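You operate a simulated robot arm through the tools that you are given. There is no shell and no other tool. Be economical: measure what you need, move in short steps, check, and stop when the job is done.

Carry out the task below with a simulated robot arm. There is one attempt and no reset: what you move stays moved.

Task
Swap the slim meter and its grey block at position 40 for the grey link on the table.
Fine: meter into the long black tray, block on the table; clamp the link; the sensor stays parked and bypass 40 stays off.

It is judged by the outcome, as a careful person would: the job done as asked, and still so three seconds after it is handed in. It fails if anything else is knocked over, pushed out of place, dropped, spilled or broken.

Robot
A 6-joint arm with a two-finger parallel gripper, fixed in place. Base frame: the origin is at the foot of the arm, x ahead of it, y to its left, z up; the work surface is at about z = 0.66. Lengths are in m, angles in rad, forces in N, time in s.
With the tool pointing down near the work surface it reaches from about 0.1 to 0.7 m from the base axis. Its first joint turns from -1.152 to 1.152 rad. Payload 2.45 kg.
The TCP is the grasp point between the finger pads, 0.024 m short of the fingertips. In the tool frame z runs along the fingers and y along their closing line. Largest opening 0.068 m; finger width 0.017, thickness 0.01; the body of the gripper, 0.04 by 0.07 m, starts 0.041 m behind the TCP.
Orientation is told as [roll, pitch, yaw] about the base's x, y, z axes, in that order, counted from this pose: with the fingers straight down and closing along the base's y, the tool's x points along the base's -x, its y along +y and its z along -z.

Tools
- The arm moves only by the tool jog_arm. Its argument "increments" is a list of rows, each an object (a shift or turn left out is 0, a gripper value left out holds the last) with "linear": the shift along the base's x, y, z in mm, a list of three; "rot": the turn, a rotation vector about the base's x, y, z in rad, a list of three; "claw": the finger opening in mm, from 0 to 68. In form: [{"linear": [x, y, z], "rot": [ax, ay, az], "claw": claw}, ...]. A call has 1 to 20 rows; each row is the pose to reach, as a shift and turn from the pose commanded when the call began. Each row takes 0.2 s and may step no farther than 0.05 m and 0.15 rad from the row before; otherwise, or with a gripper value out of range, the whole call is refused. Where a pose cannot be reached the arm comes as near as it can. A force on the tool above 90 N (or 10 N above the force at the start of the call, whichever is more), or a blocked arm, ends the call early, and 0.2 s more pass. The fingers move at their own pace (about 0.108 m/s each) and stop on an object; they squeeze with about 42 N. The grip force told is the motor's: it shows also when the fingers shut on nothing. Time passes only in rows, and 0.2 s behind the last, so rows that repeat a pose let the fingers close. It gives the time, the measured TCP pose, the force on the tool (base axes), the opening and the grip force at its end, in the units of the frame above (readings bear some noise).
- Cameras (640 x 400 px; columns grow to the right, rows downward): "scene" is fixed at [0.1802, 0.4277, 1.4608]; the picture's right is [-0.59, -0.80, 0.00], its down [-0.49, 0.36, -0.80] and it looks along [0.64, -0.47, -0.61] (base axes); focal length 225 px, centre (320, 200). "wrist" rides on the gripper at [0.084, 0.011, -0.075] in the tool frame; the picture's right is [-0.13, 0.99, 0.00], its down [-0.60, -0.08, -0.79] and it looks along [-0.79, -0.10, 0.61] (tool axes); focal length 251 px, centre (320, 200). There is no depth. A picture from a camera that has moved, and an enlarged one, comes with that camera's place and axes in the base frame and with its lens.
- camera(camera): a new picture of that camera. It takes no simulated time.
- inspect(camera, box): a new picture of the part [left, top, right, bottom] of that camera's present view, enlarged. It takes no simulated time.
- sign_off(): hands the job in; it is judged then, once.

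Go step by step. Nothing tells you positions but the pictures and the camera data: compare them with the known pose of the tool, close in by small moves and look again before you grip or let go. The budget is 120 turns and 64 pictures, counting those below and the enlarged ones. Unless the task says otherwise, let go and move clear before handing in, and close with one line.

The tools are called after "Call:" as a command line: name --argument value ..., lists and objects as JSON in quotes. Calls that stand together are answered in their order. jog_arm: Moves the arm, as the interface text tells. Its arguments: {"type":"object","properties":{"increments":{"type":"array","items":{"type":"object","properties":{"linear":{"type":"array","items":{"type":"number"}},"rot":{"type":"array","items":{"type":"number"}},"claw":{"type":"number"}}}}},"required":["increments"]} The other tools are called the same way: camera (camera) takes a picture; inspect (camera, box) takes an enlarged picture of a part of a camera's view; sign_off () hands the job in.

At the start:

```text
time: 0.0
ee_pos: [0.455, 0.1026, 1.2874]
ee_rot: [0.001, 0.001, 0.0]
force: [0.9, 0.1, 0.0]
opening: 0.068
finger_force: 0.0
```

scene: 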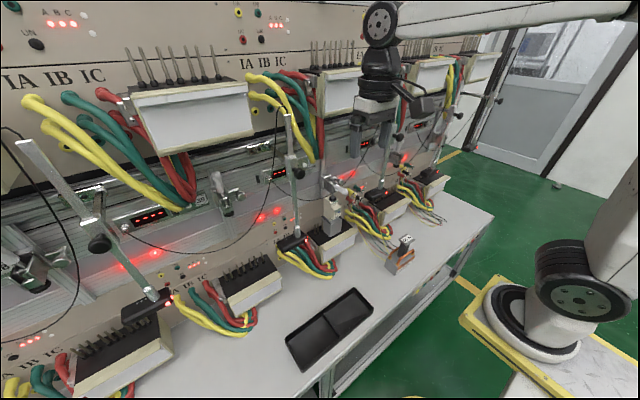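
wrist: 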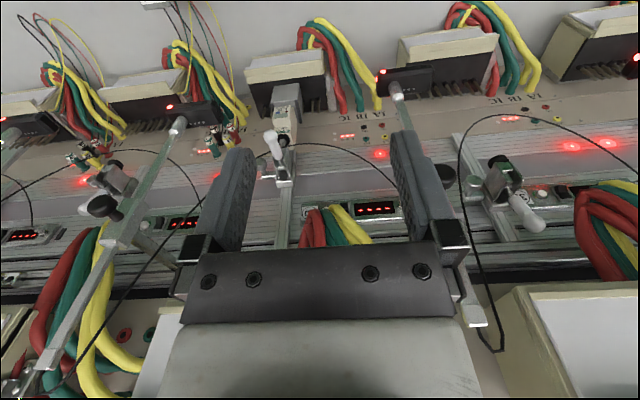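

The pictures show a meter test bench with several stations, a black tray on the table, and an orange/grey object on the table. I'll enlarge the relevant areas to identify position 40, the meter, the block and the link.

Call:
inspect --camera "scene" --box '[260, 140, 460, 290]'

Call:
inspect --camera "scene" --box '[100, 150, 340, 380]'

Call:
inspect --camera "wrist" --box '[160, 40, 480, 240]'

```text
2.67 times, centred on (360, 215) of scene
camera zoom: at [0.1802, 0.4277, 1.4608], right [-0.59, -0.8, 0.0], down [-0.49, 0.36, -0.8], along [0.64, -0.47, -0.61], focal length 599 px, centre (213, 160)
```

zoom: 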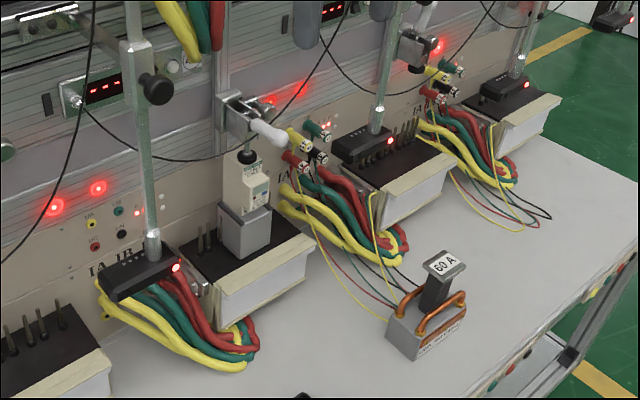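

```text
1.74 times, centred on (220, 265) of scene
camera zoom: at [0.1802, 0.4277, 1.4608], right [-0.59, -0.8, 0.0], down [-0.49, 0.36, -0.8], along [0.64, -0.47, -0.61], focal length 391 px, centre (494, 87)
```

zoom: 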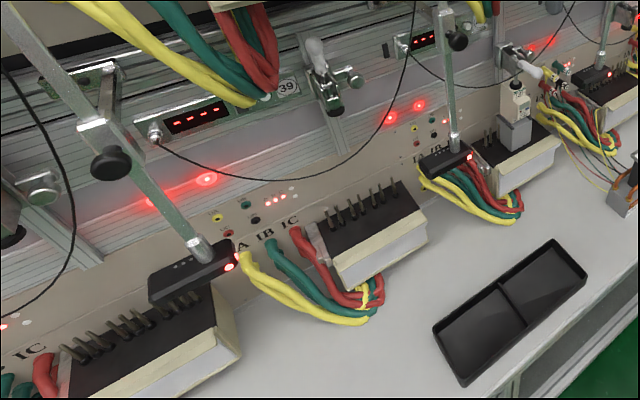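

```text
2.00 times, centred on (320, 140) of wrist
camera zoom: at [0.3709, 0.1146, 1.3627], right [0.13, 0.99, 0.0], down [0.6, -0.08, 0.79], along [0.79, -0.1, -0.61], focal length 503 px, centre (320, 320)
```

zoom: 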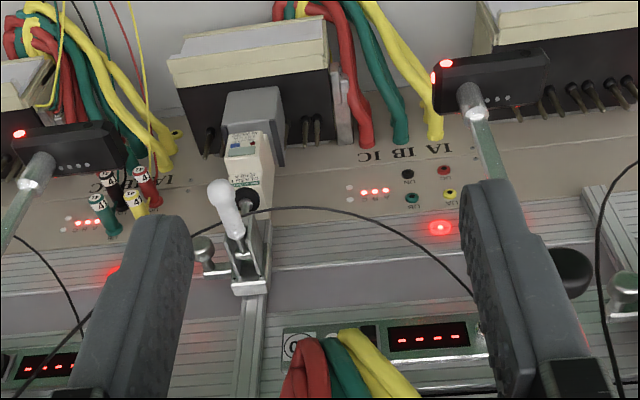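

The slim meter stands on its grey block at station 40 (about x 0.69, y -0.01), held from above by a toggle clamp with a white handle. The link marked "60 A" is on the table at about (0.44, -0.17). I'll lower the wrist for a closer look at the clamp.

Call:
jog_arm --increments '[{"linear": [0, -30, -35]}, {"linear": [-5, -60, -75]}, {"linear": [-15, -90, -115]}, {"linear": [-25, -110, -150]}, {"linear": [-35, -110, -180]}, {"linear": [-35, -110, -180]}]'

Call:
camera --camera "wrist"

Call:
inspect --camera "scene" --box '[310, 150, 390, 260]'

```text
refused: row 2 steps farther than a row can; nothing moved
```

```text
58 pictures are left
camera wrist: at [0.3709, 0.1146, 1.3627], right [0.13, 0.99, 0.0], down [0.6, -0.08, 0.79], along [0.79, -0.1, -0.61], focal length 251 px, centre (320, 200)
```

wrist: 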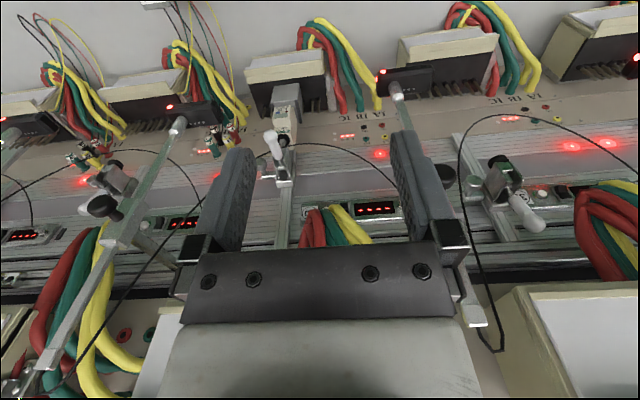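

```text
3.64 times, centred on (350, 205) of scene
camera zoom: at [0.1802, 0.4277, 1.4608], right [-0.59, -0.8, 0.0], down [-0.49, 0.36, -0.8], along [0.64, -0.47, -0.61], focal length 817 px, centre (211, 182)
```

zoom: 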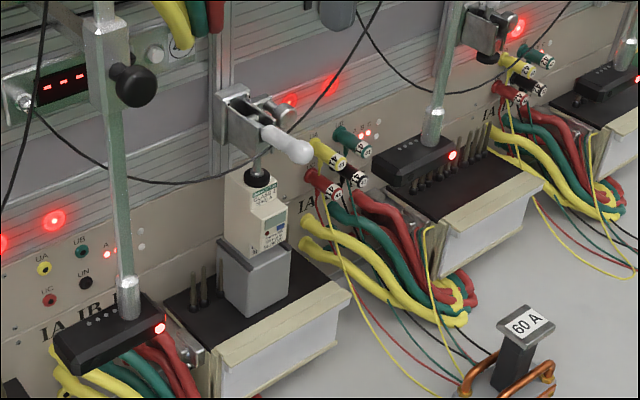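

The row step was too long, so nothing moved. I'll repeat it in smaller steps.

Call:
jog_arm --increments '[{"linear": [-6, -20, -33]}, {"linear": [-12, -40, -66]}, {"linear": [-18, -60, -99]}, {"linear": [-25, -80, -132]}, {"linear": [-30, -95, -156]}, {"linear": [-35, -110, -180]}, {"linear": [-35, -110, -180]}]'

Call:
camera --camera "wrist"

```text
time: 1.6
ee_pos: [0.4214, -0.0066, 1.108]
ee_rot: [0.001, 0.003, 0.0]
force: [0.0, -0.1, 0.1]
opening: 0.0679
finger_force: 0.0
```

```text
56 pictures are left
camera wrist: at [0.3367, 0.0038, 1.1826], right [0.13, 0.99, 0.0], down [0.61, -0.08, 0.79], along [0.79, -0.1, -0.61], focal length 251 px, centre (320, 200)
```

wrist: 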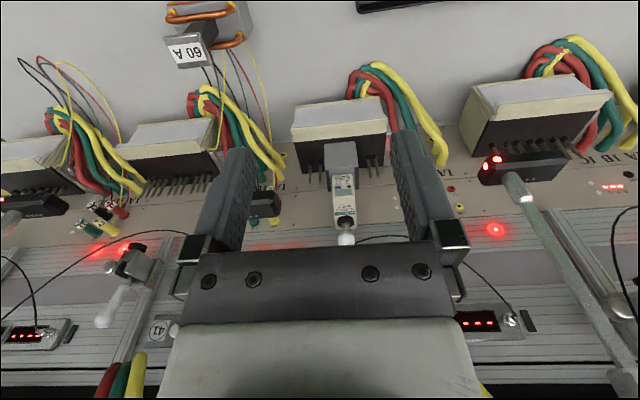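

The gripper hides part of the clamp, so I'll zoom in on the meter and link from here.

Call:
inspect --camera "wrist" --box '[270, 90, 420, 250]'

Call:
inspect --camera "wrist" --box '[130, 0, 290, 100]'

```text
2.50 times, centred on (345, 170) of wrist
camera zoom: at [0.3367, 0.0038, 1.1826], right [0.13, 0.99, 0.0], down [0.61, -0.08, 0.79], along [0.79, -0.1, -0.61], focal length 629 px, centre (258, 275)
```

zoom: 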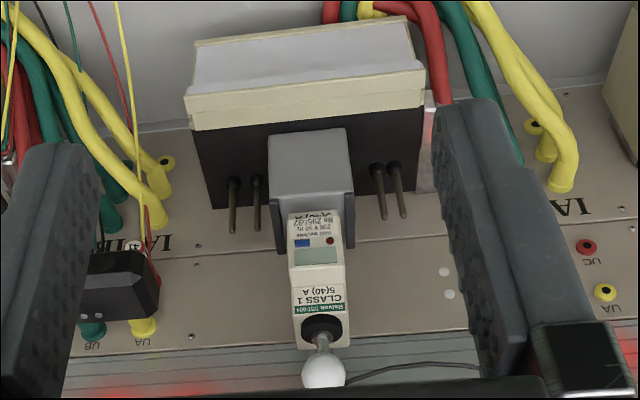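

```text
4.00 times, centred on (210, 50) of wrist
camera zoom: at [0.3367, 0.0038, 1.1826], right [0.13, 0.99, 0.0], down [0.61, -0.08, 0.79], along [0.79, -0.1, -0.61], focal length 1006 px, centre (760, 800)
```

zoom: 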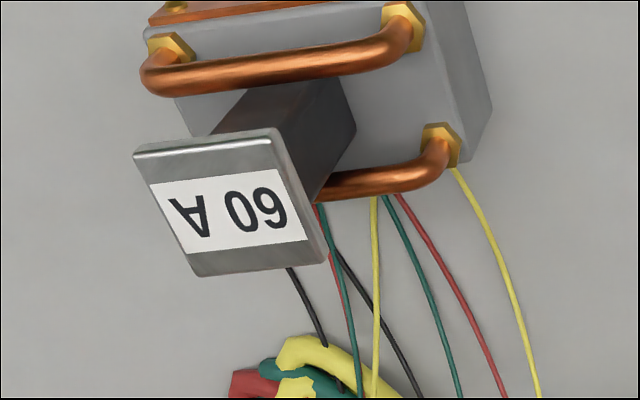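

I put the clamp handle tip at about (0.626, 0.0, 1.026), pointing towards the robot, with the plunger on the meter top near z 0.96. The neighbouring clamps seem to be open, so I'll check how those look.

Call:
inspect --camera "scene" --box '[190, 150, 260, 220]'

Call:
inspect --camera "scene" --box '[310, 120, 400, 190]'

Call:
inspect --camera "wrist" --box '[70, 190, 190, 340]'

```text
5.71 times, centred on (225, 185) of scene
camera zoom: at [0.1802, 0.4277, 1.4608], right [-0.59, -0.8, 0.0], down [-0.49, 0.36, -0.8], along [0.64, -0.47, -0.61], focal length 1284 px, centre (863, 286)
```

zoom: 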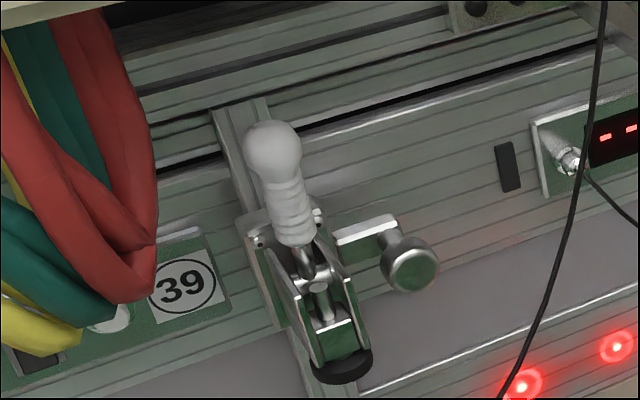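

```text
5.71 times, centred on (355, 155) of scene
camera zoom: at [0.1802, 0.4277, 1.4608], right [-0.59, -0.8, 0.0], down [-0.49, 0.36, -0.8], along [0.64, -0.47, -0.61], focal length 1284 px, centre (120, 457)
```

zoom: 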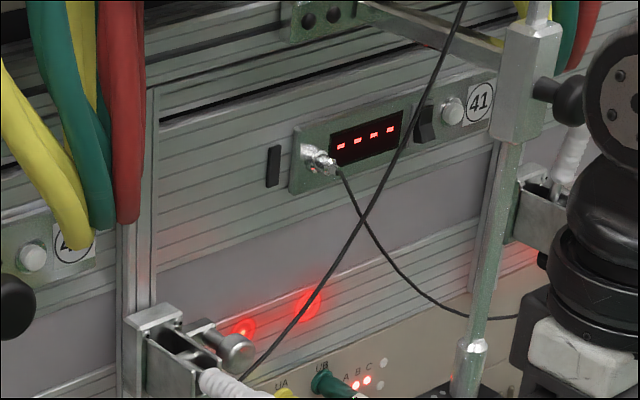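

```text
2.67 times, centred on (130, 265) of wrist
camera zoom: at [0.3367, 0.0038, 1.1826], right [0.13, 0.99, 0.0], down [0.61, -0.08, 0.79], along [0.79, -0.1, -0.61], focal length 670 px, centre (827, 27)
```

zoom: 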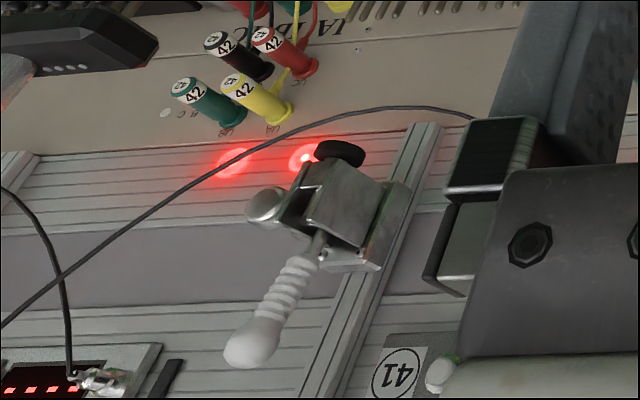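

Open clamps have the handle upright and the foot pulled up close under the body. I'll pitch the tool forward to see clamp 40 from the front and as a start for grasping the handle.

Call:
jog_arm --increments '[{"linear": [0, 0, -12], "rot": [0, -0.15, 0]}, {"linear": [0, 0, -25], "rot": [0, -0.3, 0]}, {"linear": [0, 0, -37], "rot": [0, -0.45, 0]}, {"linear": [0, 0, -50], "rot": [0, -0.6, 0]}, {"linear": [0, 0, -50], "rot": [0, -0.6, 0]}]'

Call:
camera --camera "wrist"

Call:
inspect --camera "wrist" --box '[250, 90, 410, 250]'

```text
time: 2.8
ee_pos: [0.4487, -0.0058, 1.0656]
ee_rot: [0.007, -0.591, 0.005]
force: [-0.1, 0.7, -0.6]
opening: 0.068
finger_force: 0.0
out of reach, approached as far as the arm can: row 4, 5
```

```text
50 pictures are left
camera wrist: at [0.336, 0.0044, 1.081], right [0.1, 0.99, 0.08], down [0.06, -0.08, 0.99], along [0.99, -0.09, -0.07], focal length 251 px, centre (320, 200)
```

wrist: 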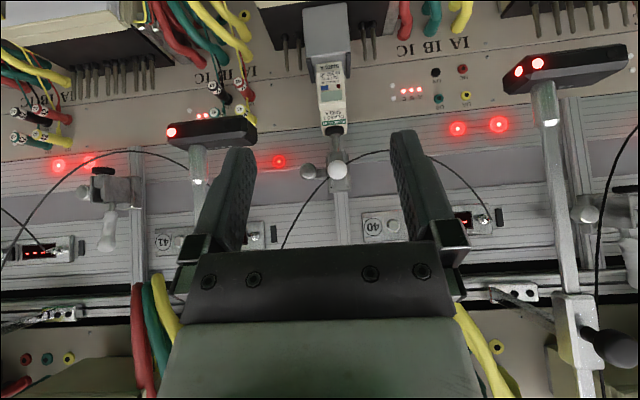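

```text
2.50 times, centred on (330, 170) of wrist
camera zoom: at [0.336, 0.0044, 1.081], right [0.1, 0.99, 0.08], down [0.06, -0.08, 0.99], along [0.99, -0.09, -0.07], focal length 629 px, centre (295, 275)
```

zoom: 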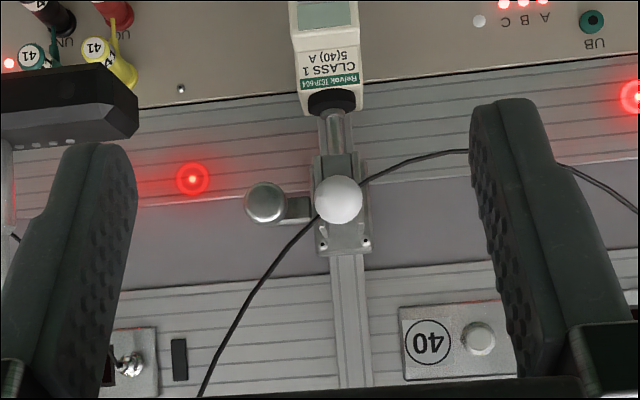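

Clamp 40's plunger rod is extended down onto the meter, and label 40's round button is at about y 0.1, so I'll stay clear of that. Next I need the pins, the block seat and the link in more detail.

Call:
inspect --camera "wrist" --box '[260, 0, 400, 88]'

Call:
inspect --camera "scene" --box '[300, 190, 364, 230]'

Call:
inspect --camera "scene" --box '[368, 220, 432, 280]'

```text
4.55 times, centred on (330, 44) of wrist
camera zoom: at [0.336, 0.0044, 1.081], right [0.1, 0.99, 0.08], down [0.06, -0.08, 0.99], along [0.99, -0.09, -0.07], focal length 1143 px, centre (274, 909)
```

zoom: 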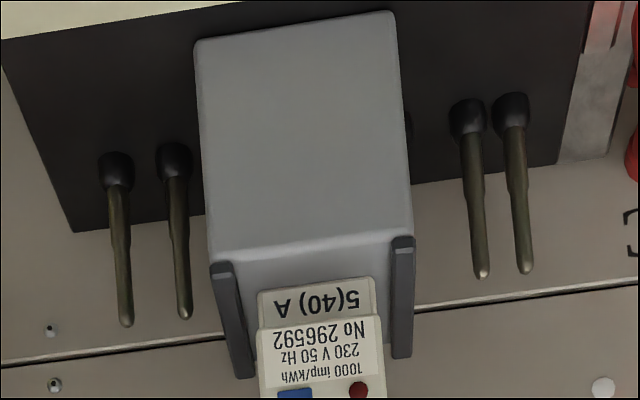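

```text
10.00 times, centred on (332, 210) of scene
camera zoom: at [0.1802, 0.4277, 1.4608], right [-0.59, -0.8, 0.0], down [-0.49, 0.36, -0.8], along [0.64, -0.47, -0.61], focal length 2246 px, centre (200, 100)
```

zoom: 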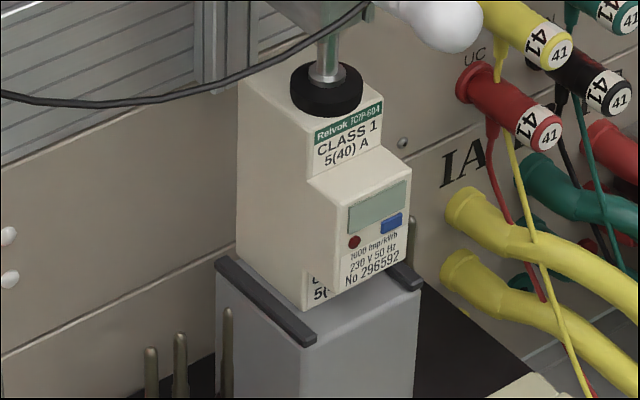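

```text
6.67 times, centred on (400, 250) of scene
camera zoom: at [0.1802, 0.4277, 1.4608], right [-0.59, -0.8, 0.0], down [-0.49, 0.36, -0.8], along [0.64, -0.47, -0.61], focal length 1497 px, centre (-213, -133)
```

zoom: 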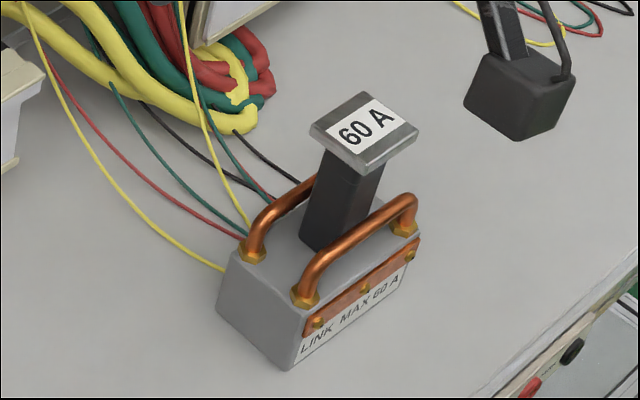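

The meter just sits on the block between two low rails, and the link is a low block with a post and cap. First I'll free the clamp: I'll line up in front of the handle with the fingers straddling it.

Call:
jog_arm --increments '[{"linear": [30, 2, -3], "claw": 44}, {"linear": [60, 4, -6], "rot": [0, -0.1, 0]}, {"linear": [90, 6, -10], "rot": [0, -0.2, 0]}, {"linear": [120, 8, -14], "rot": [0, -0.3, 0]}, {"linear": [140, 8, -17], "rot": [0, -0.3, 0]}, {"linear": [140, 8, -17], "rot": [0, -0.3, 0]}]'

Call:
camera --camera "wrist"

Call:
inspect --camera "scene" --box '[290, 130, 410, 230]'

```text
time: 4.2
ee_pos: [0.5878, 0.003, 1.0493]
ee_rot: [0.004, -0.899, -0.003]
force: [-0.2, 0.4, 0.0]
opening: 0.0442
finger_force: 0.0
out of reach, approached as far as the arm can: row 2
```

```text
45 pictures are left
camera wrist: at [0.477, 0.0142, 1.0303], right [0.08, 0.99, 0.1], down [-0.25, -0.08, 0.97], along [0.97, -0.1, 0.24], focal length 251 px, centre (320, 200)
```

wrist: 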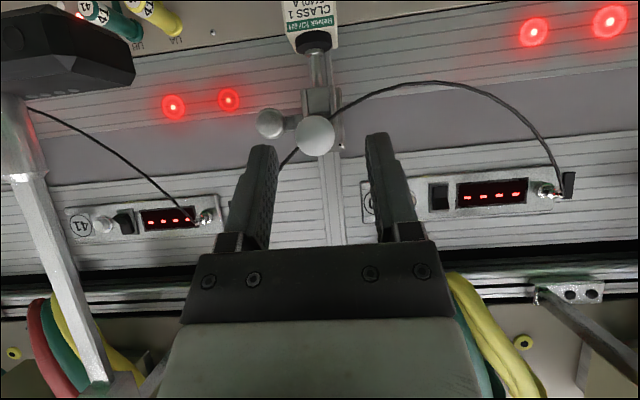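

```text
4.00 times, centred on (350, 180) of scene
camera zoom: at [0.1802, 0.4277, 1.4608], right [-0.59, -0.8, 0.0], down [-0.49, 0.36, -0.8], along [0.64, -0.47, -0.61], focal length 898 px, centre (200, 280)
```

zoom: 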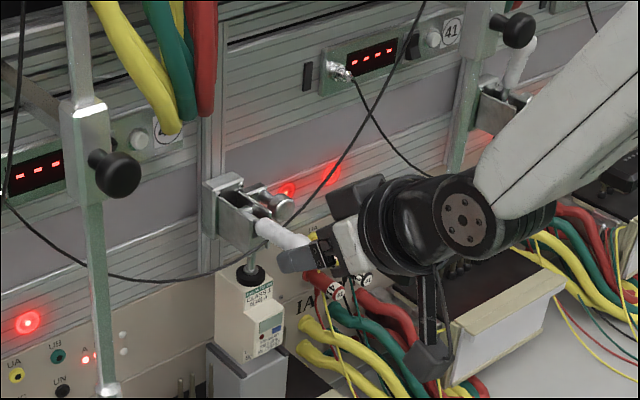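

The ball is at about (0.626, 0.0, 1.028), centred between the fingers. I'll move in and close on it.

Call:
jog_arm --increments '[{"linear": [15, -2, -8], "claw": 44}, {"linear": [30, -3, -15]}, {"linear": [43, -3, -21]}, {"linear": [43, -3, -21]}]'

Call:
inspect --camera "wrist" --box '[200, 40, 440, 190]'

Call:
inspect --camera "scene" --box '[310, 150, 390, 200]'

```text
time: 5.2
ee_pos: [0.6319, -0.0, 1.0269]
ee_rot: [0.003, -0.899, -0.004]
force: [-0.4, -0.1, -0.3]
opening: 0.044
finger_force: 0.1
```

```text
2.67 times, centred on (320, 115) of wrist
camera zoom: at [0.5197, 0.0109, 1.0089], right [0.08, 0.99, 0.1], down [-0.24, -0.08, 0.97], along [0.97, -0.1, 0.24], focal length 670 px, centre (320, 427)
```

zoom: 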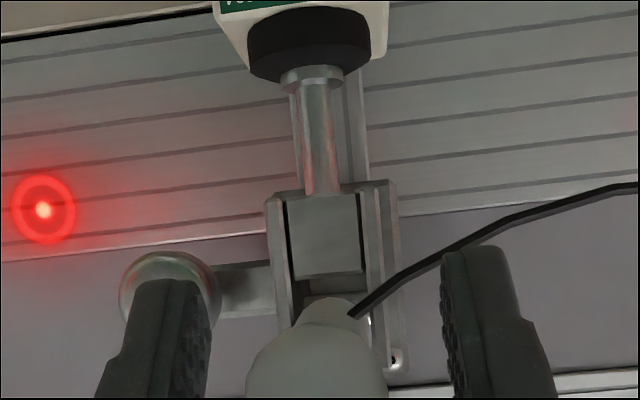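

```text
8.00 times, centred on (350, 175) of scene
camera zoom: at [0.1802, 0.4277, 1.4608], right [-0.59, -0.8, 0.0], down [-0.49, 0.36, -0.8], along [0.64, -0.47, -0.61], focal length 1797 px, centre (80, 400)
```

zoom: 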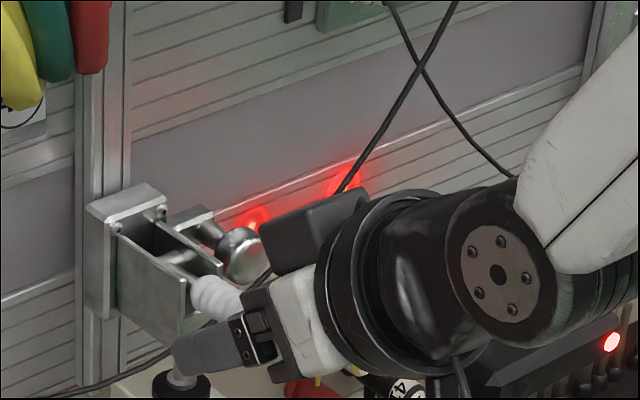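

The fingers straddle the handle ball evenly, so I'll close on it.

Call:
jog_arm --increments '[{"claw": 10}, {"claw": 10}, {"claw": 10}]'

```text
time: 6.0
ee_pos: [0.6308, -0.0002, 1.0283]
ee_rot: [0.003, -0.898, -0.004]
force: [3.2, 0.9, -2.1]
opening: 0.0213
finger_force: 38.3
```

The handle is gripped (21 mm). I'll swing it up along an arc in part and check.

Call:
jog_arm --increments '[{"linear": [0, 0, 6], "rot": [0, 0.07, 0], "claw": 10}, {"linear": [2, 0, 12], "rot": [0, 0.14, 0]}, {"linear": [4, 0, 19], "rot": [0, 0.21, 0]}, {"linear": [8, 0, 25], "rot": [0, 0.28, 0]}, {"linear": [8, 0, 25], "rot": [0, 0.28, 0]}]'

Call:
inspect --camera "scene" --box '[310, 150, 390, 200]'

```text
time: 7.2
ee_pos: [0.6379, 0.0001, 1.052]
ee_rot: [0.003, -0.615, -0.003]
force: [-12.7, 2.3, -1.6]
opening: 0.0213
finger_force: 38.0
```

```text
8.00 times, centred on (350, 175) of scene
camera zoom: at [0.1798, 0.4278, 1.4608], right [-0.59, -0.8, 0.0], down [-0.49, 0.36, -0.8], along [0.64, -0.47, -0.61], focal length 1797 px, centre (80, 400)
```

zoom: 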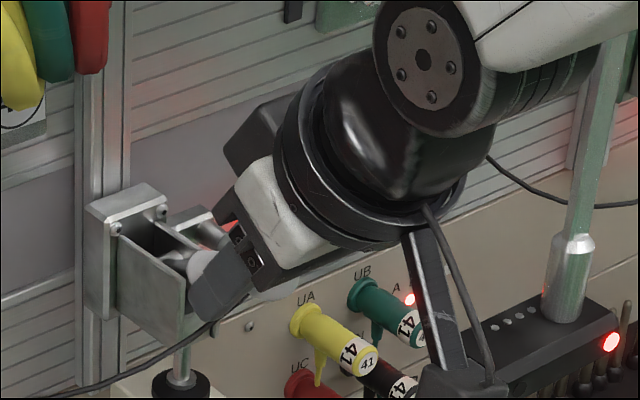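

It is moving up with a mild outward force, so the radius is a little larger than assumed. I'll continue the arc with a corrected radius.

Call:
jog_arm --increments '[{"linear": [3, 0, 8], "rot": [0, 0.09, 0], "claw": 10}, {"linear": [9, 0, 16], "rot": [0, 0.18, 0]}, {"linear": [14, 0, 21], "rot": [0, 0.26, 0]}, {"linear": [20, 0, 26], "rot": [0, 0.35, 0]}, {"linear": [20, 0, 26], "rot": [0, 0.35, 0]}]'

Call:
inspect --camera "scene" --box '[310, 150, 390, 200]'

```text
time: 8.4
ee_pos: [0.6577, -0.0002, 1.0773]
ee_rot: [0.001, -0.264, -0.001]
force: [-5.7, 5.4, -14.4]
opening: 0.0211
finger_force: 37.9
```

```text
8.00 times, centred on (350, 175) of scene
camera zoom: at [0.1803, 0.4279, 1.4607], right [-0.59, -0.8, 0.0], down [-0.49, 0.36, -0.8], along [0.64, -0.47, -0.61], focal length 1797 px, centre (80, 400)
```

zoom: 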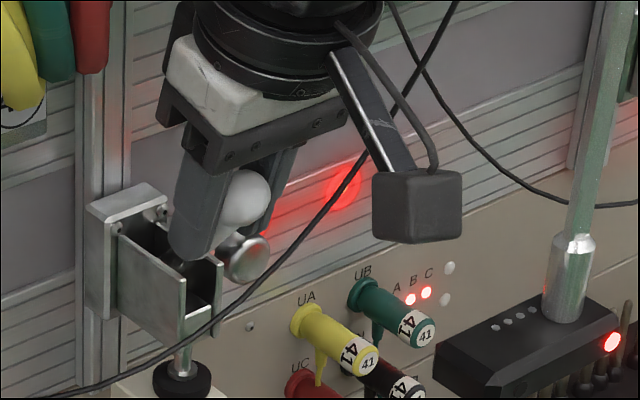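

The handle is about two thirds up. I'll continue towards vertical.

Call:
jog_arm --increments '[{"linear": [5, 0, 1], "rot": [0, 0.09, 0], "claw": 10}, {"linear": [10, 0, 3], "rot": [0, 0.18, 0]}, {"linear": [15, 0, 4], "rot": [0, 0.26, 0]}, {"linear": [20, 0, 4], "rot": [0, 0.26, 0]}, {"linear": [20, 0, 4], "rot": [0, 0.26, 0]}]'

Call:
inspect --camera "scene" --box '[310, 150, 390, 200]'

```text
time: 9.6
ee_pos: [0.6551, 0.0004, 1.06]
ee_rot: [0.0, 0.063, -0.005]
force: [-18.2, -2.4, 13.1]
opening: 0.0215
finger_force: 38.5
```

```text
8.00 times, centred on (350, 175) of scene
camera zoom: at [0.1754, 0.4279, 1.4613], right [-0.59, -0.8, 0.0], down [-0.49, 0.36, -0.8], along [0.64, -0.47, -0.6], focal length 1797 px, centre (80, 400)
```

zoom: 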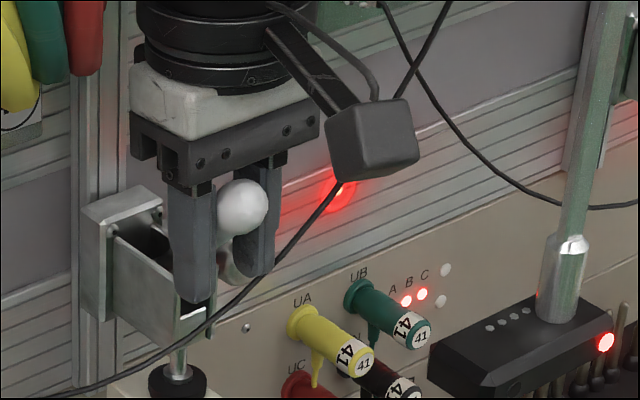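

The measured pose lags the commanded one noticeably here. I'll hold still and re-measure before pushing further.

Call:
jog_arm --increments '[{"linear": [0, 0, 0], "claw": 10}]'

Call:
camera --camera "wrist"

Call:
camera --camera "scene"

```text
time: 10.0
ee_pos: [0.6569, -0.0002, 1.0603]
ee_rot: [0.0, 0.058, -0.001]
force: [-12.4, -5.8, 11.8]
opening: 0.0208
finger_force: 38.4
```

```text
38 pictures are left
camera wrist: at [0.5765, 0.011, 1.1404], right [0.13, 0.99, -0.01], down [0.65, -0.08, 0.76], along [0.75, -0.1, -0.65], focal length 251 px, centre (320, 200)
```

wrist: 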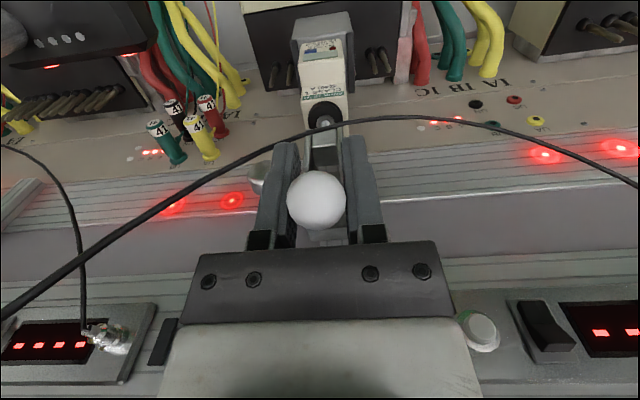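

```text
37 pictures are left
```

scene: 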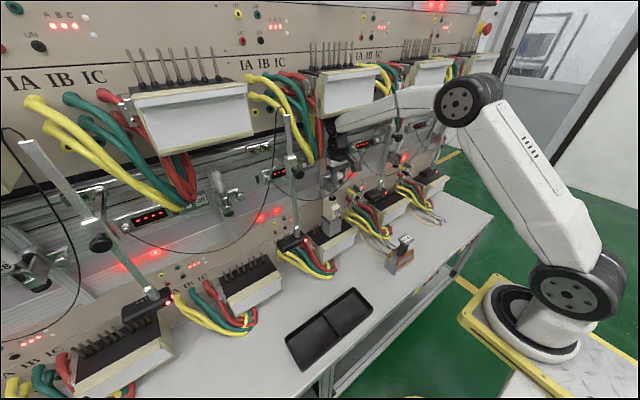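

The fingertips seem to be bumping the bracket plates, while the handle stands at about 50°. I'll release, back off straight out and then push the handle up the rest of the way with closed fingers.

Call:
jog_arm --increments '[{"linear": [0, 0, 0], "claw": 40}, {"linear": [0, 0, 0], "claw": 40}, {"linear": [-15, 0, 0]}, {"linear": [-35, 0, 0]}, {"linear": [-60, 0, 5]}, {"linear": [-80, 0, 10], "claw": 0}, {"linear": [-80, 0, 10], "claw": 0}]'

Call:
inspect --camera "scene" --box '[290, 140, 400, 210]'

Call:
camera --camera "wrist"

```text
time: 11.6
ee_pos: [0.5982, -0.0005, 1.0876]
ee_rot: [0.002, 0.007, -0.001]
force: [-0.6, 0.1, 0.0]
opening: 0.0
finger_force: 23.7
```

```text
5.71 times, centred on (345, 175) of scene
camera zoom: at [0.1814, 0.4277, 1.4606], right [-0.59, -0.8, 0.0], down [-0.49, 0.36, -0.79], along [0.64, -0.47, -0.61], focal length 1284 px, centre (177, 343)
```

zoom: 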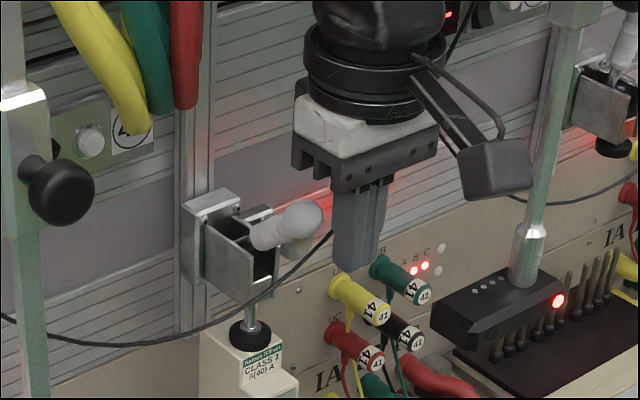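

```text
35 pictures are left
camera wrist: at [0.5139, 0.0101, 1.1625], right [0.13, 0.99, 0.0], down [0.61, -0.08, 0.79], along [0.78, -0.1, -0.61], focal length 251 px, centre (320, 200)
```

wrist: 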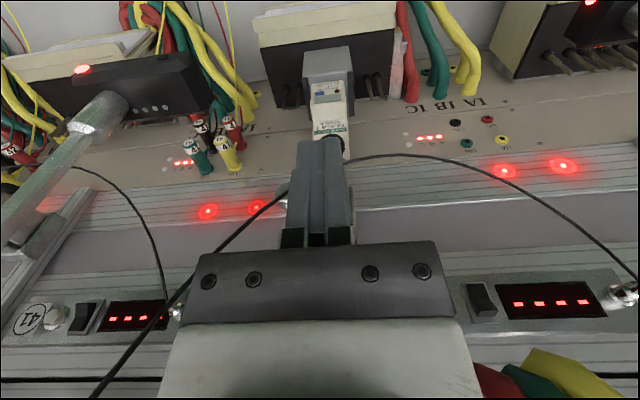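

The handle stayed at about 42°, with the ball near (0.643, 0, 1.070). I'll tilt the closed fingers and push it forward and up.

Call:
jog_arm --increments '[{"linear": [2, 0, -2], "rot": [0, -0.13, 0], "claw": 0}, {"linear": [4, 0, -4], "rot": [0, -0.26, 0]}, {"linear": [6, 0, -6], "rot": [0, -0.4, 0]}, {"linear": [20, 0, -6], "rot": [0, -0.4, 0]}, {"linear": [30, 0, -4], "rot": [0, -0.4, 0]}, {"linear": [40, 0, 0], "rot": [0, -0.4, 0]}, {"linear": [50, 0, 2], "rot": [0, -0.4, 0]}, {"linear": [58, 0, 4], "rot": [0, -0.4, 0]}, {"linear": [64, 0, 5], "rot": [0, -0.4, 0]}, {"linear": [64, 0, 5], "rot": [0, -0.4, 0]}]'

Call:
inspect --camera "scene" --box '[290, 140, 400, 210]'

```text
time: 13.8
ee_pos: [0.6627, -0.0003, 1.0975]
ee_rot: [0.002, -0.403, -0.001]
force: [-12.9, 0.0, 0.9]
opening: 0.0001
finger_force: 23.9
```

```text
5.71 times, centred on (345, 175) of scene
camera zoom: at [0.1797, 0.4277, 1.4608], right [-0.59, -0.8, 0.0], down [-0.49, 0.36, -0.8], along [0.64, -0.47, -0.61], focal length 1284 px, centre (177, 343)
```

zoom: 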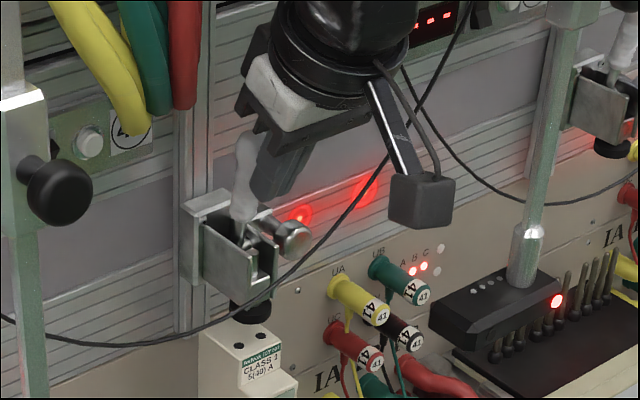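

The clamp is open: the handle is vertical and the foot is about 20 mm above the meter. I'll back off, drop in front of the meter and look.

Call:
jog_arm --increments '[{"linear": [-25, 0, 0], "claw": 0}, {"linear": [-60, 0, 0], "rot": [0, -0.1, 0]}, {"linear": [-95, 0, -20], "rot": [0, -0.2, 0], "claw": 60}, {"linear": [-110, 0, -60], "rot": [0, -0.3, 0], "claw": 60}, {"linear": [-110, 0, -100], "rot": [0, -0.4, 0]}, {"linear": [-110, 0, -140], "rot": [0, -0.4, 0]}, {"linear": [-110, 0, -165], "rot": [0, -0.4, 0]}, {"linear": [-110, 0, -165], "rot": [0, -0.4, 0]}]'

Call:
camera --camera "wrist"

Call:
inspect --camera "scene" --box '[300, 160, 400, 240]'

```text
time: 15.6
ee_pos: [0.552, -0.0003, 0.9321]
ee_rot: [0.003, -0.808, -0.004]
force: [-0.3, -0.3, -0.6]
opening: 0.0599
finger_force: 0.1
```

```text
33 pictures are left
camera wrist: at [0.4396, 0.0117, 0.9229], right [0.09, 0.99, 0.1], down [-0.16, -0.08, 0.98], along [0.98, -0.1, 0.15], focal length 251 px, centre (320, 200)
```

wrist: 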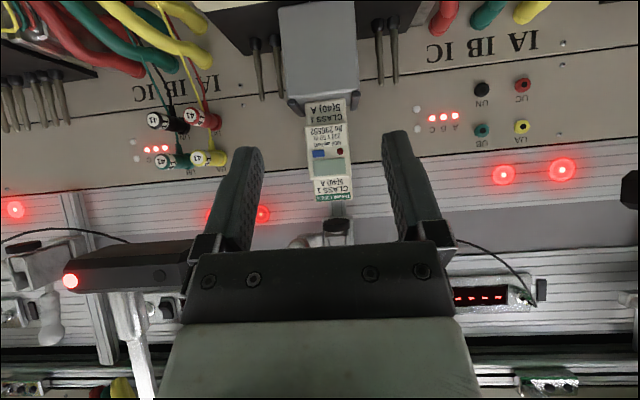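

```text
5.00 times, centred on (350, 200) of scene
camera zoom: at [0.1802, 0.4277, 1.4608], right [-0.59, -0.8, 0.0], down [-0.49, 0.36, -0.8], along [0.64, -0.47, -0.61], focal length 1123 px, centre (170, 200)
```

zoom: 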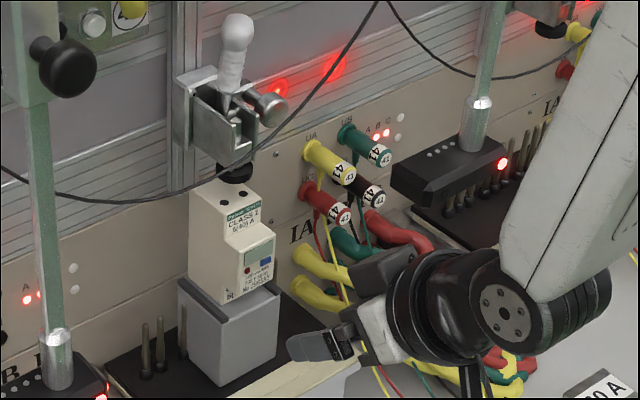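

The meter's front bulge is at x 0.658, its centre at y ≈ 0, z 0.88 to 0.955, with the foot at 0.975. I'll move in straight from the front with the fingers open and grip its sides, staying above the block's rails.

Call:
jog_arm --increments '[{"linear": [40, 0, -5], "claw": 60}, {"linear": [75, 0, -10]}, {"linear": [100, 0, -13]}, {"linear": [115, 0, -14]}, {"linear": [126, 0, -14]}, {"linear": [126, 0, -14]}]'

Call:
inspect --camera "scene" --box '[300, 160, 380, 230]'

Call:
inspect --camera "wrist" --box '[200, 40, 440, 190]'

```text
time: 17.0
ee_pos: [0.6775, -0.0001, 0.9169]
ee_rot: [0.003, -0.805, -0.003]
force: [-13.9, -0.3, -3.8]
opening: 0.0595
finger_force: 0.1
```

```text
5.71 times, centred on (340, 195) of scene
camera zoom: at [0.1798, 0.4277, 1.4608], right [-0.59, -0.8, 0.0], down [-0.49, 0.36, -0.8], along [0.64, -0.47, -0.61], focal length 1284 px, centre (206, 229)
```

zoom: 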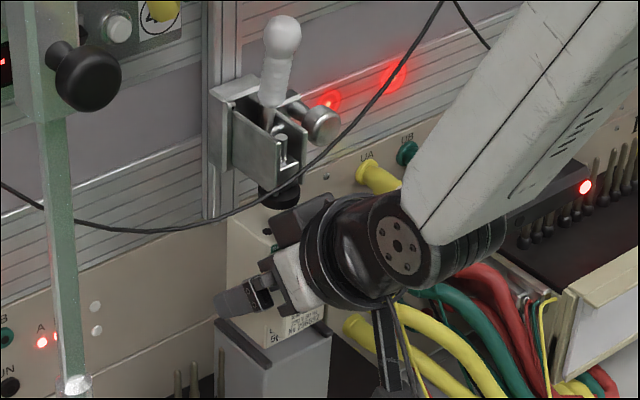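

```text
2.67 times, centred on (320, 115) of wrist
camera zoom: at [0.5649, 0.0107, 0.9086], right [0.09, 0.99, 0.1], down [-0.15, -0.08, 0.99], along [0.98, -0.1, 0.14], focal length 670 px, centre (320, 427)
```

zoom: 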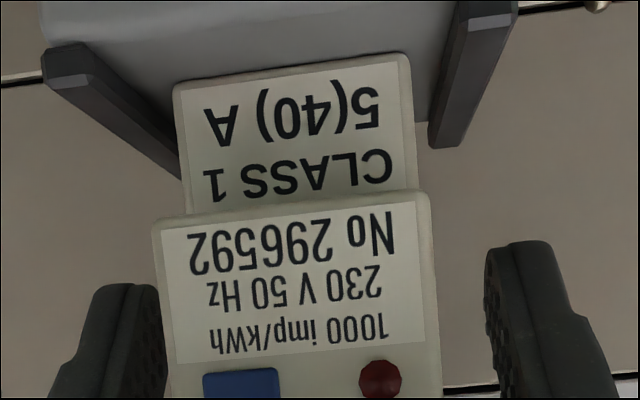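

There's slight contact, probably palm on meter, and the meter is about 3 mm to -y of centre. I'll ease back, centre and close.

Call:
jog_arm --increments '[{"linear": [-6, 0, 0], "claw": 60}, {"linear": [-6, -3, 0]}, {"linear": [-6, -3, 0], "claw": 25}, {"linear": [-6, -3, 0], "claw": 25}, {"linear": [-6, -3, 0], "claw": 25}]'

Call:
inspect --camera "wrist" --box '[200, 40, 440, 190]'

```text
time: 18.2
ee_pos: [0.6741, -0.0031, 0.9188]
ee_rot: [0.002, -0.812, -0.003]
force: [1.7, 0.8, 4.6]
opening: 0.0357
finger_force: 41.8
```

```text
2.67 times, centred on (320, 115) of wrist
camera zoom: at [0.5613, 0.0079, 0.9103], right [0.09, 0.99, 0.1], down [-0.16, -0.08, 0.98], along [0.98, -0.1, 0.15], focal length 670 px, centre (320, 427)
```

zoom: 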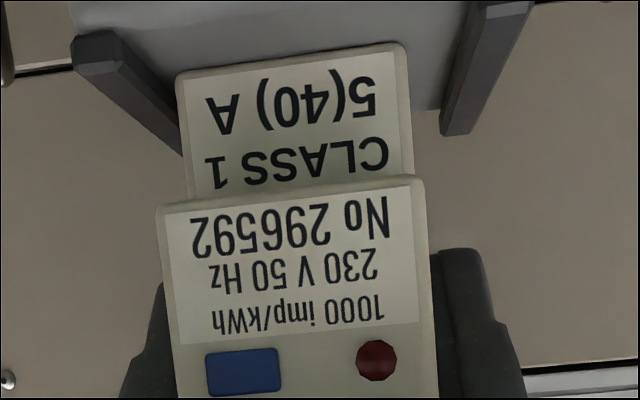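

The meter is gripped (35.7 mm). I'll lift it slightly, draw it forward and check that the block stays.

Call:
jog_arm --increments '[{"linear": [0, 0, 4], "claw": 25}, {"linear": [0, 0, 9]}, {"linear": [-10, 0, 9]}, {"linear": [-20, 0, 9]}, {"linear": [-20, 0, 9]}]'

Call:
inspect --camera "scene" --box '[300, 160, 380, 230]'

```text
time: 19.4
ee_pos: [0.6544, -0.0033, 0.9281]
ee_rot: [0.002, -0.808, -0.004]
force: [-0.8, -0.3, -1.2]
opening: 0.0362
finger_force: 41.8
```

```text
5.71 times, centred on (340, 195) of scene
camera zoom: at [0.1802, 0.4277, 1.4608], right [-0.59, -0.8, 0.0], down [-0.49, 0.36, -0.8], along [0.64, -0.47, -0.61], focal length 1284 px, centre (206, 229)
```

zoom: 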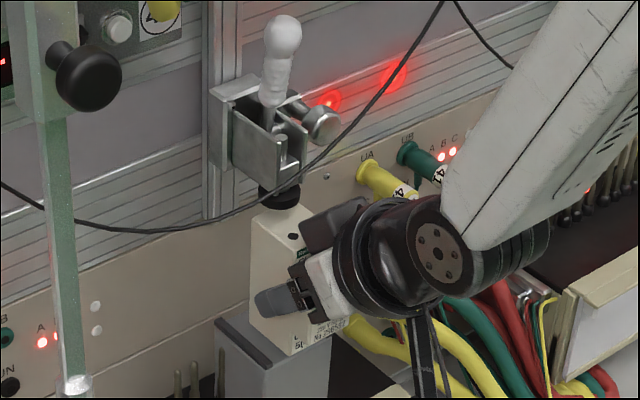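

The meter is free and the block stayed put. The tray spans about x 0.38 to 0.48, y 0.04 to 0.35, with a divider near y 0.195. I'll carry the meter straight out and over the nearer compartment.

Call:
jog_arm --increments '[{"linear": [-40, 0, 3], "claw": 25}, {"linear": [-85, 0, 5]}, {"linear": [-130, 0, 5]}, {"linear": [-165, 10, 0]}, {"linear": [-190, 40, -10]}, {"linear": [-205, 75, -20]}, {"linear": [-220, 105, -45]}, {"linear": [-230, 120, -85]}, {"linear": [-234, 125, -120]}, {"linear": [-234, 125, -120]}]'

Call:
camera --camera "scene"

Call:
camera --camera "wrist"

```text
time: 21.6
ee_pos: [0.4185, 0.1228, 0.8077]
ee_rot: [0.004, -0.81, -0.005]
force: [-0.5, -0.3, -2.3]
opening: 0.0358
finger_force: 42.7
```

```text
27 pictures are left
```

scene: 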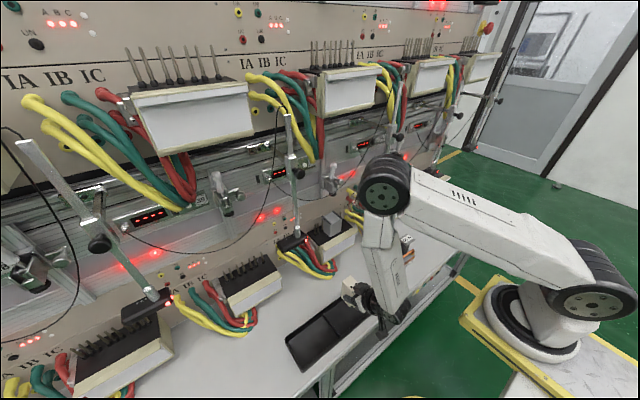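

```text
26 pictures are left
camera wrist: at [0.3058, 0.1327, 0.7981], right [0.09, 0.99, 0.1], down [-0.16, -0.08, 0.98], along [0.98, -0.1, 0.15], focal length 251 px, centre (320, 200)
```

wrist: 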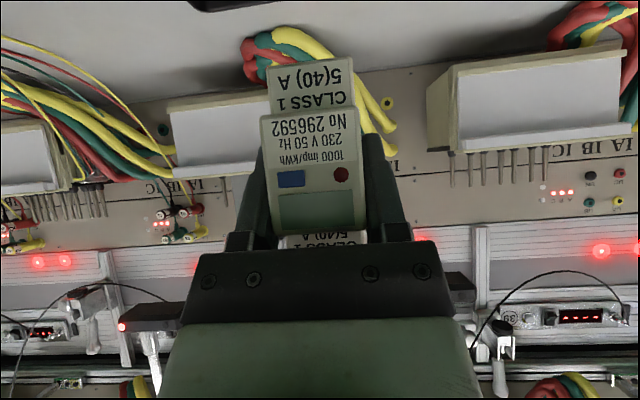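

The arm reaches here, and the meter's bottom is about 45 mm below the TCP. I'll lower it towards the tray floor.

Call:
jog_arm --increments '[{"linear": [0, 0, -30], "claw": 25}, {"linear": [0, 0, -60]}, {"linear": [0, 0, -80]}, {"linear": [0, 0, -85]}, {"linear": [0, 0, -85]}]'

Call:
inspect --camera "scene" --box '[270, 270, 430, 390]'

```text
time: 22.8
ee_pos: [0.4185, 0.1205, 0.7222]
ee_rot: [0.003, -0.809, -0.004]
force: [-0.1, 0.1, -1.0]
opening: 0.0359
finger_force: 42.5
```

```text
3.33 times, centred on (350, 330) of scene
camera zoom: at [0.1802, 0.4277, 1.4608], right [-0.59, -0.8, 0.0], down [-0.49, 0.36, -0.8], along [0.64, -0.47, -0.61], focal length 749 px, centre (220, -233)
```

zoom: 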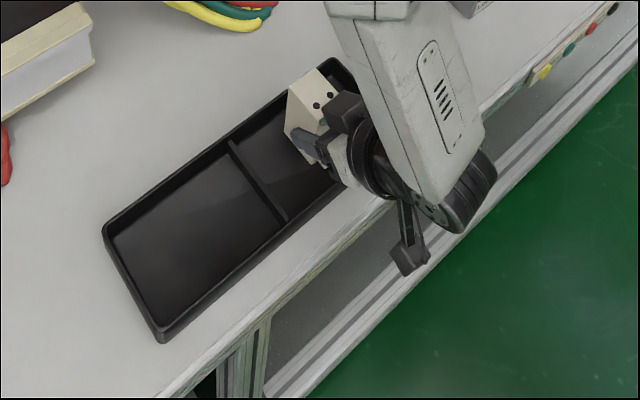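

The meter is above the near compartment and still clear of the floor. I'll lower in small steps until it touches.

Call:
jog_arm --increments '[{"linear": [0, 0, -4], "claw": 25}, {"linear": [0, 0, -8]}, {"linear": [0, 0, -10]}, {"linear": [0, 0, -10]}]'

```text
time: 23.8
ee_pos: [0.4196, 0.1215, 0.7131]
ee_rot: [0.002, -0.812, -0.003]
force: [-7.1, -0.7, 26.1]
opening: 0.0355
finger_force: 42.5
```

It's resting on the floor. I'll relieve the force, open and back away.

Call:
jog_arm --increments '[{"linear": [0, 0, 2], "claw": 25}, {"linear": [0, 0, 2], "claw": 40}, {"linear": [0, 0, 2], "claw": 50}, {"linear": [0, 0, 2], "claw": 56}, {"linear": [0, 0, 2], "claw": 56}, {"linear": [-8, 0, 12], "claw": 56}, {"linear": [-15, 0, 30]}, {"linear": [-18, 0, 60]}, {"linear": [-18, 0, 100]}, {"linear": [-18, 0, 140]}]'

Call:
inspect --camera "scene" --box '[270, 200, 430, 390]'

```text
time: 26.0
ee_pos: [0.4014, 0.1216, 0.8535]
ee_rot: [0.005, -0.806, -0.004]
force: [0.2, 0.5, 0.2]
opening: 0.0559
finger_force: 0.0
```

```text
2.11 times, centred on (350, 295) of scene
camera zoom: at [0.1802, 0.4277, 1.4608], right [-0.59, -0.8, 0.0], down [-0.49, 0.36, -0.8], along [0.64, -0.47, -0.61], focal length 473 px, centre (257, 0)
```

zoom: 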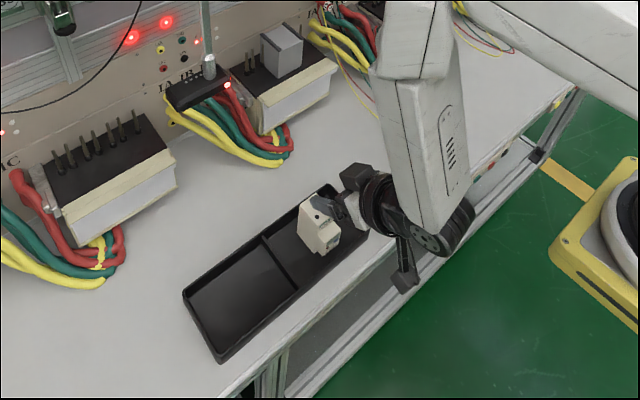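

The meter stands upright in the tray. Next is the block, so I'll move in front of it and look.

Call:
jog_arm --increments '[{"linear": [15, -30, 30], "claw": 68}, {"linear": [40, -65, 45]}, {"linear": [75, -95, 45]}, {"linear": [110, -120, 40]}, {"linear": [140, -121, 20]}, {"linear": [155, -121, 8]}, {"linear": [155, -121, 8]}]'

Call:
camera --camera "wrist"

Call:
inspect --camera "scene" --box '[290, 180, 390, 260]'

```text
time: 27.6
ee_pos: [0.5562, 0.0005, 0.8624]
ee_rot: [0.003, -0.807, -0.004]
force: [-0.2, 0.7, 0.7]
opening: 0.068
finger_force: 0.0
```

```text
23 pictures are left
camera wrist: at [0.4437, 0.0115, 0.8521], right [0.09, 0.99, 0.1], down [-0.16, -0.08, 0.98], along [0.98, -0.1, 0.15], focal length 251 px, centre (320, 200)
```

wrist: 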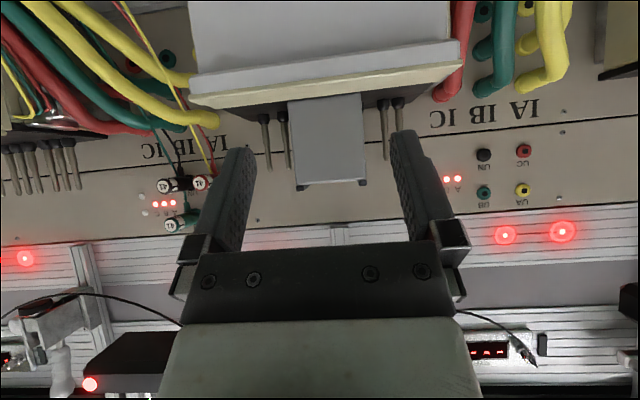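

```text
5.00 times, centred on (340, 220) of scene
camera zoom: at [0.1802, 0.4277, 1.4608], right [-0.59, -0.8, 0.0], down [-0.49, 0.36, -0.8], along [0.64, -0.47, -0.61], focal length 1123 px, centre (220, 100)
```

zoom: 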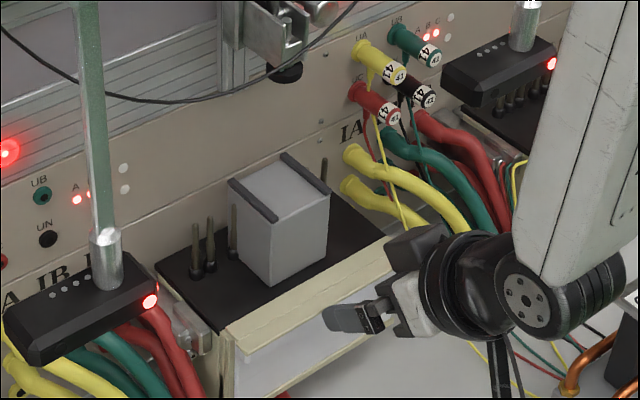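

The block is centred at y ≈ 0.001, 58 mm wide, front face x ≈ 0.652, top ≈ 0.872. I'll move in with the jaws fully open.

Call:
jog_arm --increments '[{"linear": [40, 0, 0], "claw": 68}, {"linear": [70, 0, -2]}, {"linear": [85, 0.5, -3]}]'

Call:
inspect --camera "wrist" --box '[200, 40, 440, 190]'

```text
time: 28.4
ee_pos: [0.642, 0.0021, 0.8582]
ee_rot: [0.003, -0.808, -0.004]
force: [0.1, -0.2, 0.5]
opening: 0.0677
finger_force: 0.2
```

```text
2.67 times, centred on (320, 115) of wrist
camera zoom: at [0.5293, 0.0127, 0.8493], right [0.09, 0.99, 0.1], down [-0.16, -0.08, 0.98], along [0.98, -0.1, 0.15], focal length 670 px, centre (320, 427)
```

zoom: 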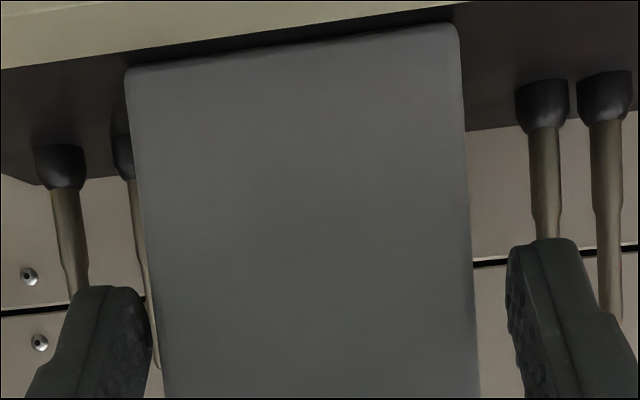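

The block sits slightly towards -y of the jaws. I'll shift 3 mm, move in the rest and close.

Call:
jog_arm --increments '[{"linear": [0, -3, 0], "claw": 68}, {"linear": [7, -3, -1]}, {"linear": [14, -3, -1]}, {"linear": [14, -3, -1], "claw": 48}, {"linear": [14, -3, -1], "claw": 48}, {"linear": [14, -3, -1], "claw": 48}]'

Call:
inspect --camera "wrist" --box '[200, 40, 440, 190]'

```text
time: 29.8
ee_pos: [0.655, -0.0011, 0.8571]
ee_rot: [0.003, -0.807, -0.004]
force: [1.0, 0.0, 0.2]
opening: 0.0592
finger_force: 42.0
```

```text
2.67 times, centred on (320, 115) of wrist
camera zoom: at [0.5429, 0.0096, 0.8479], right [0.09, 0.99, 0.1], down [-0.16, -0.08, 0.98], along [0.98, -0.1, 0.15], focal length 670 px, centre (320, 427)
```

zoom: 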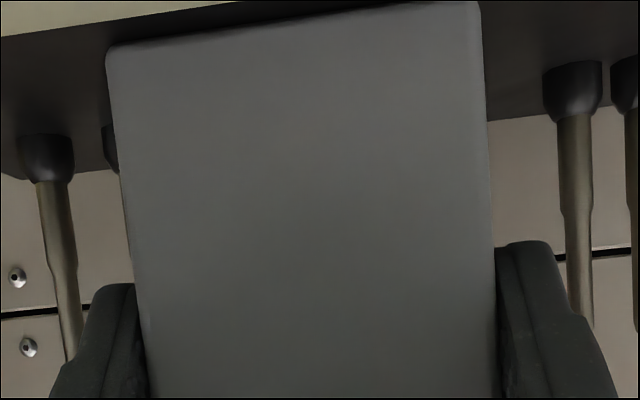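

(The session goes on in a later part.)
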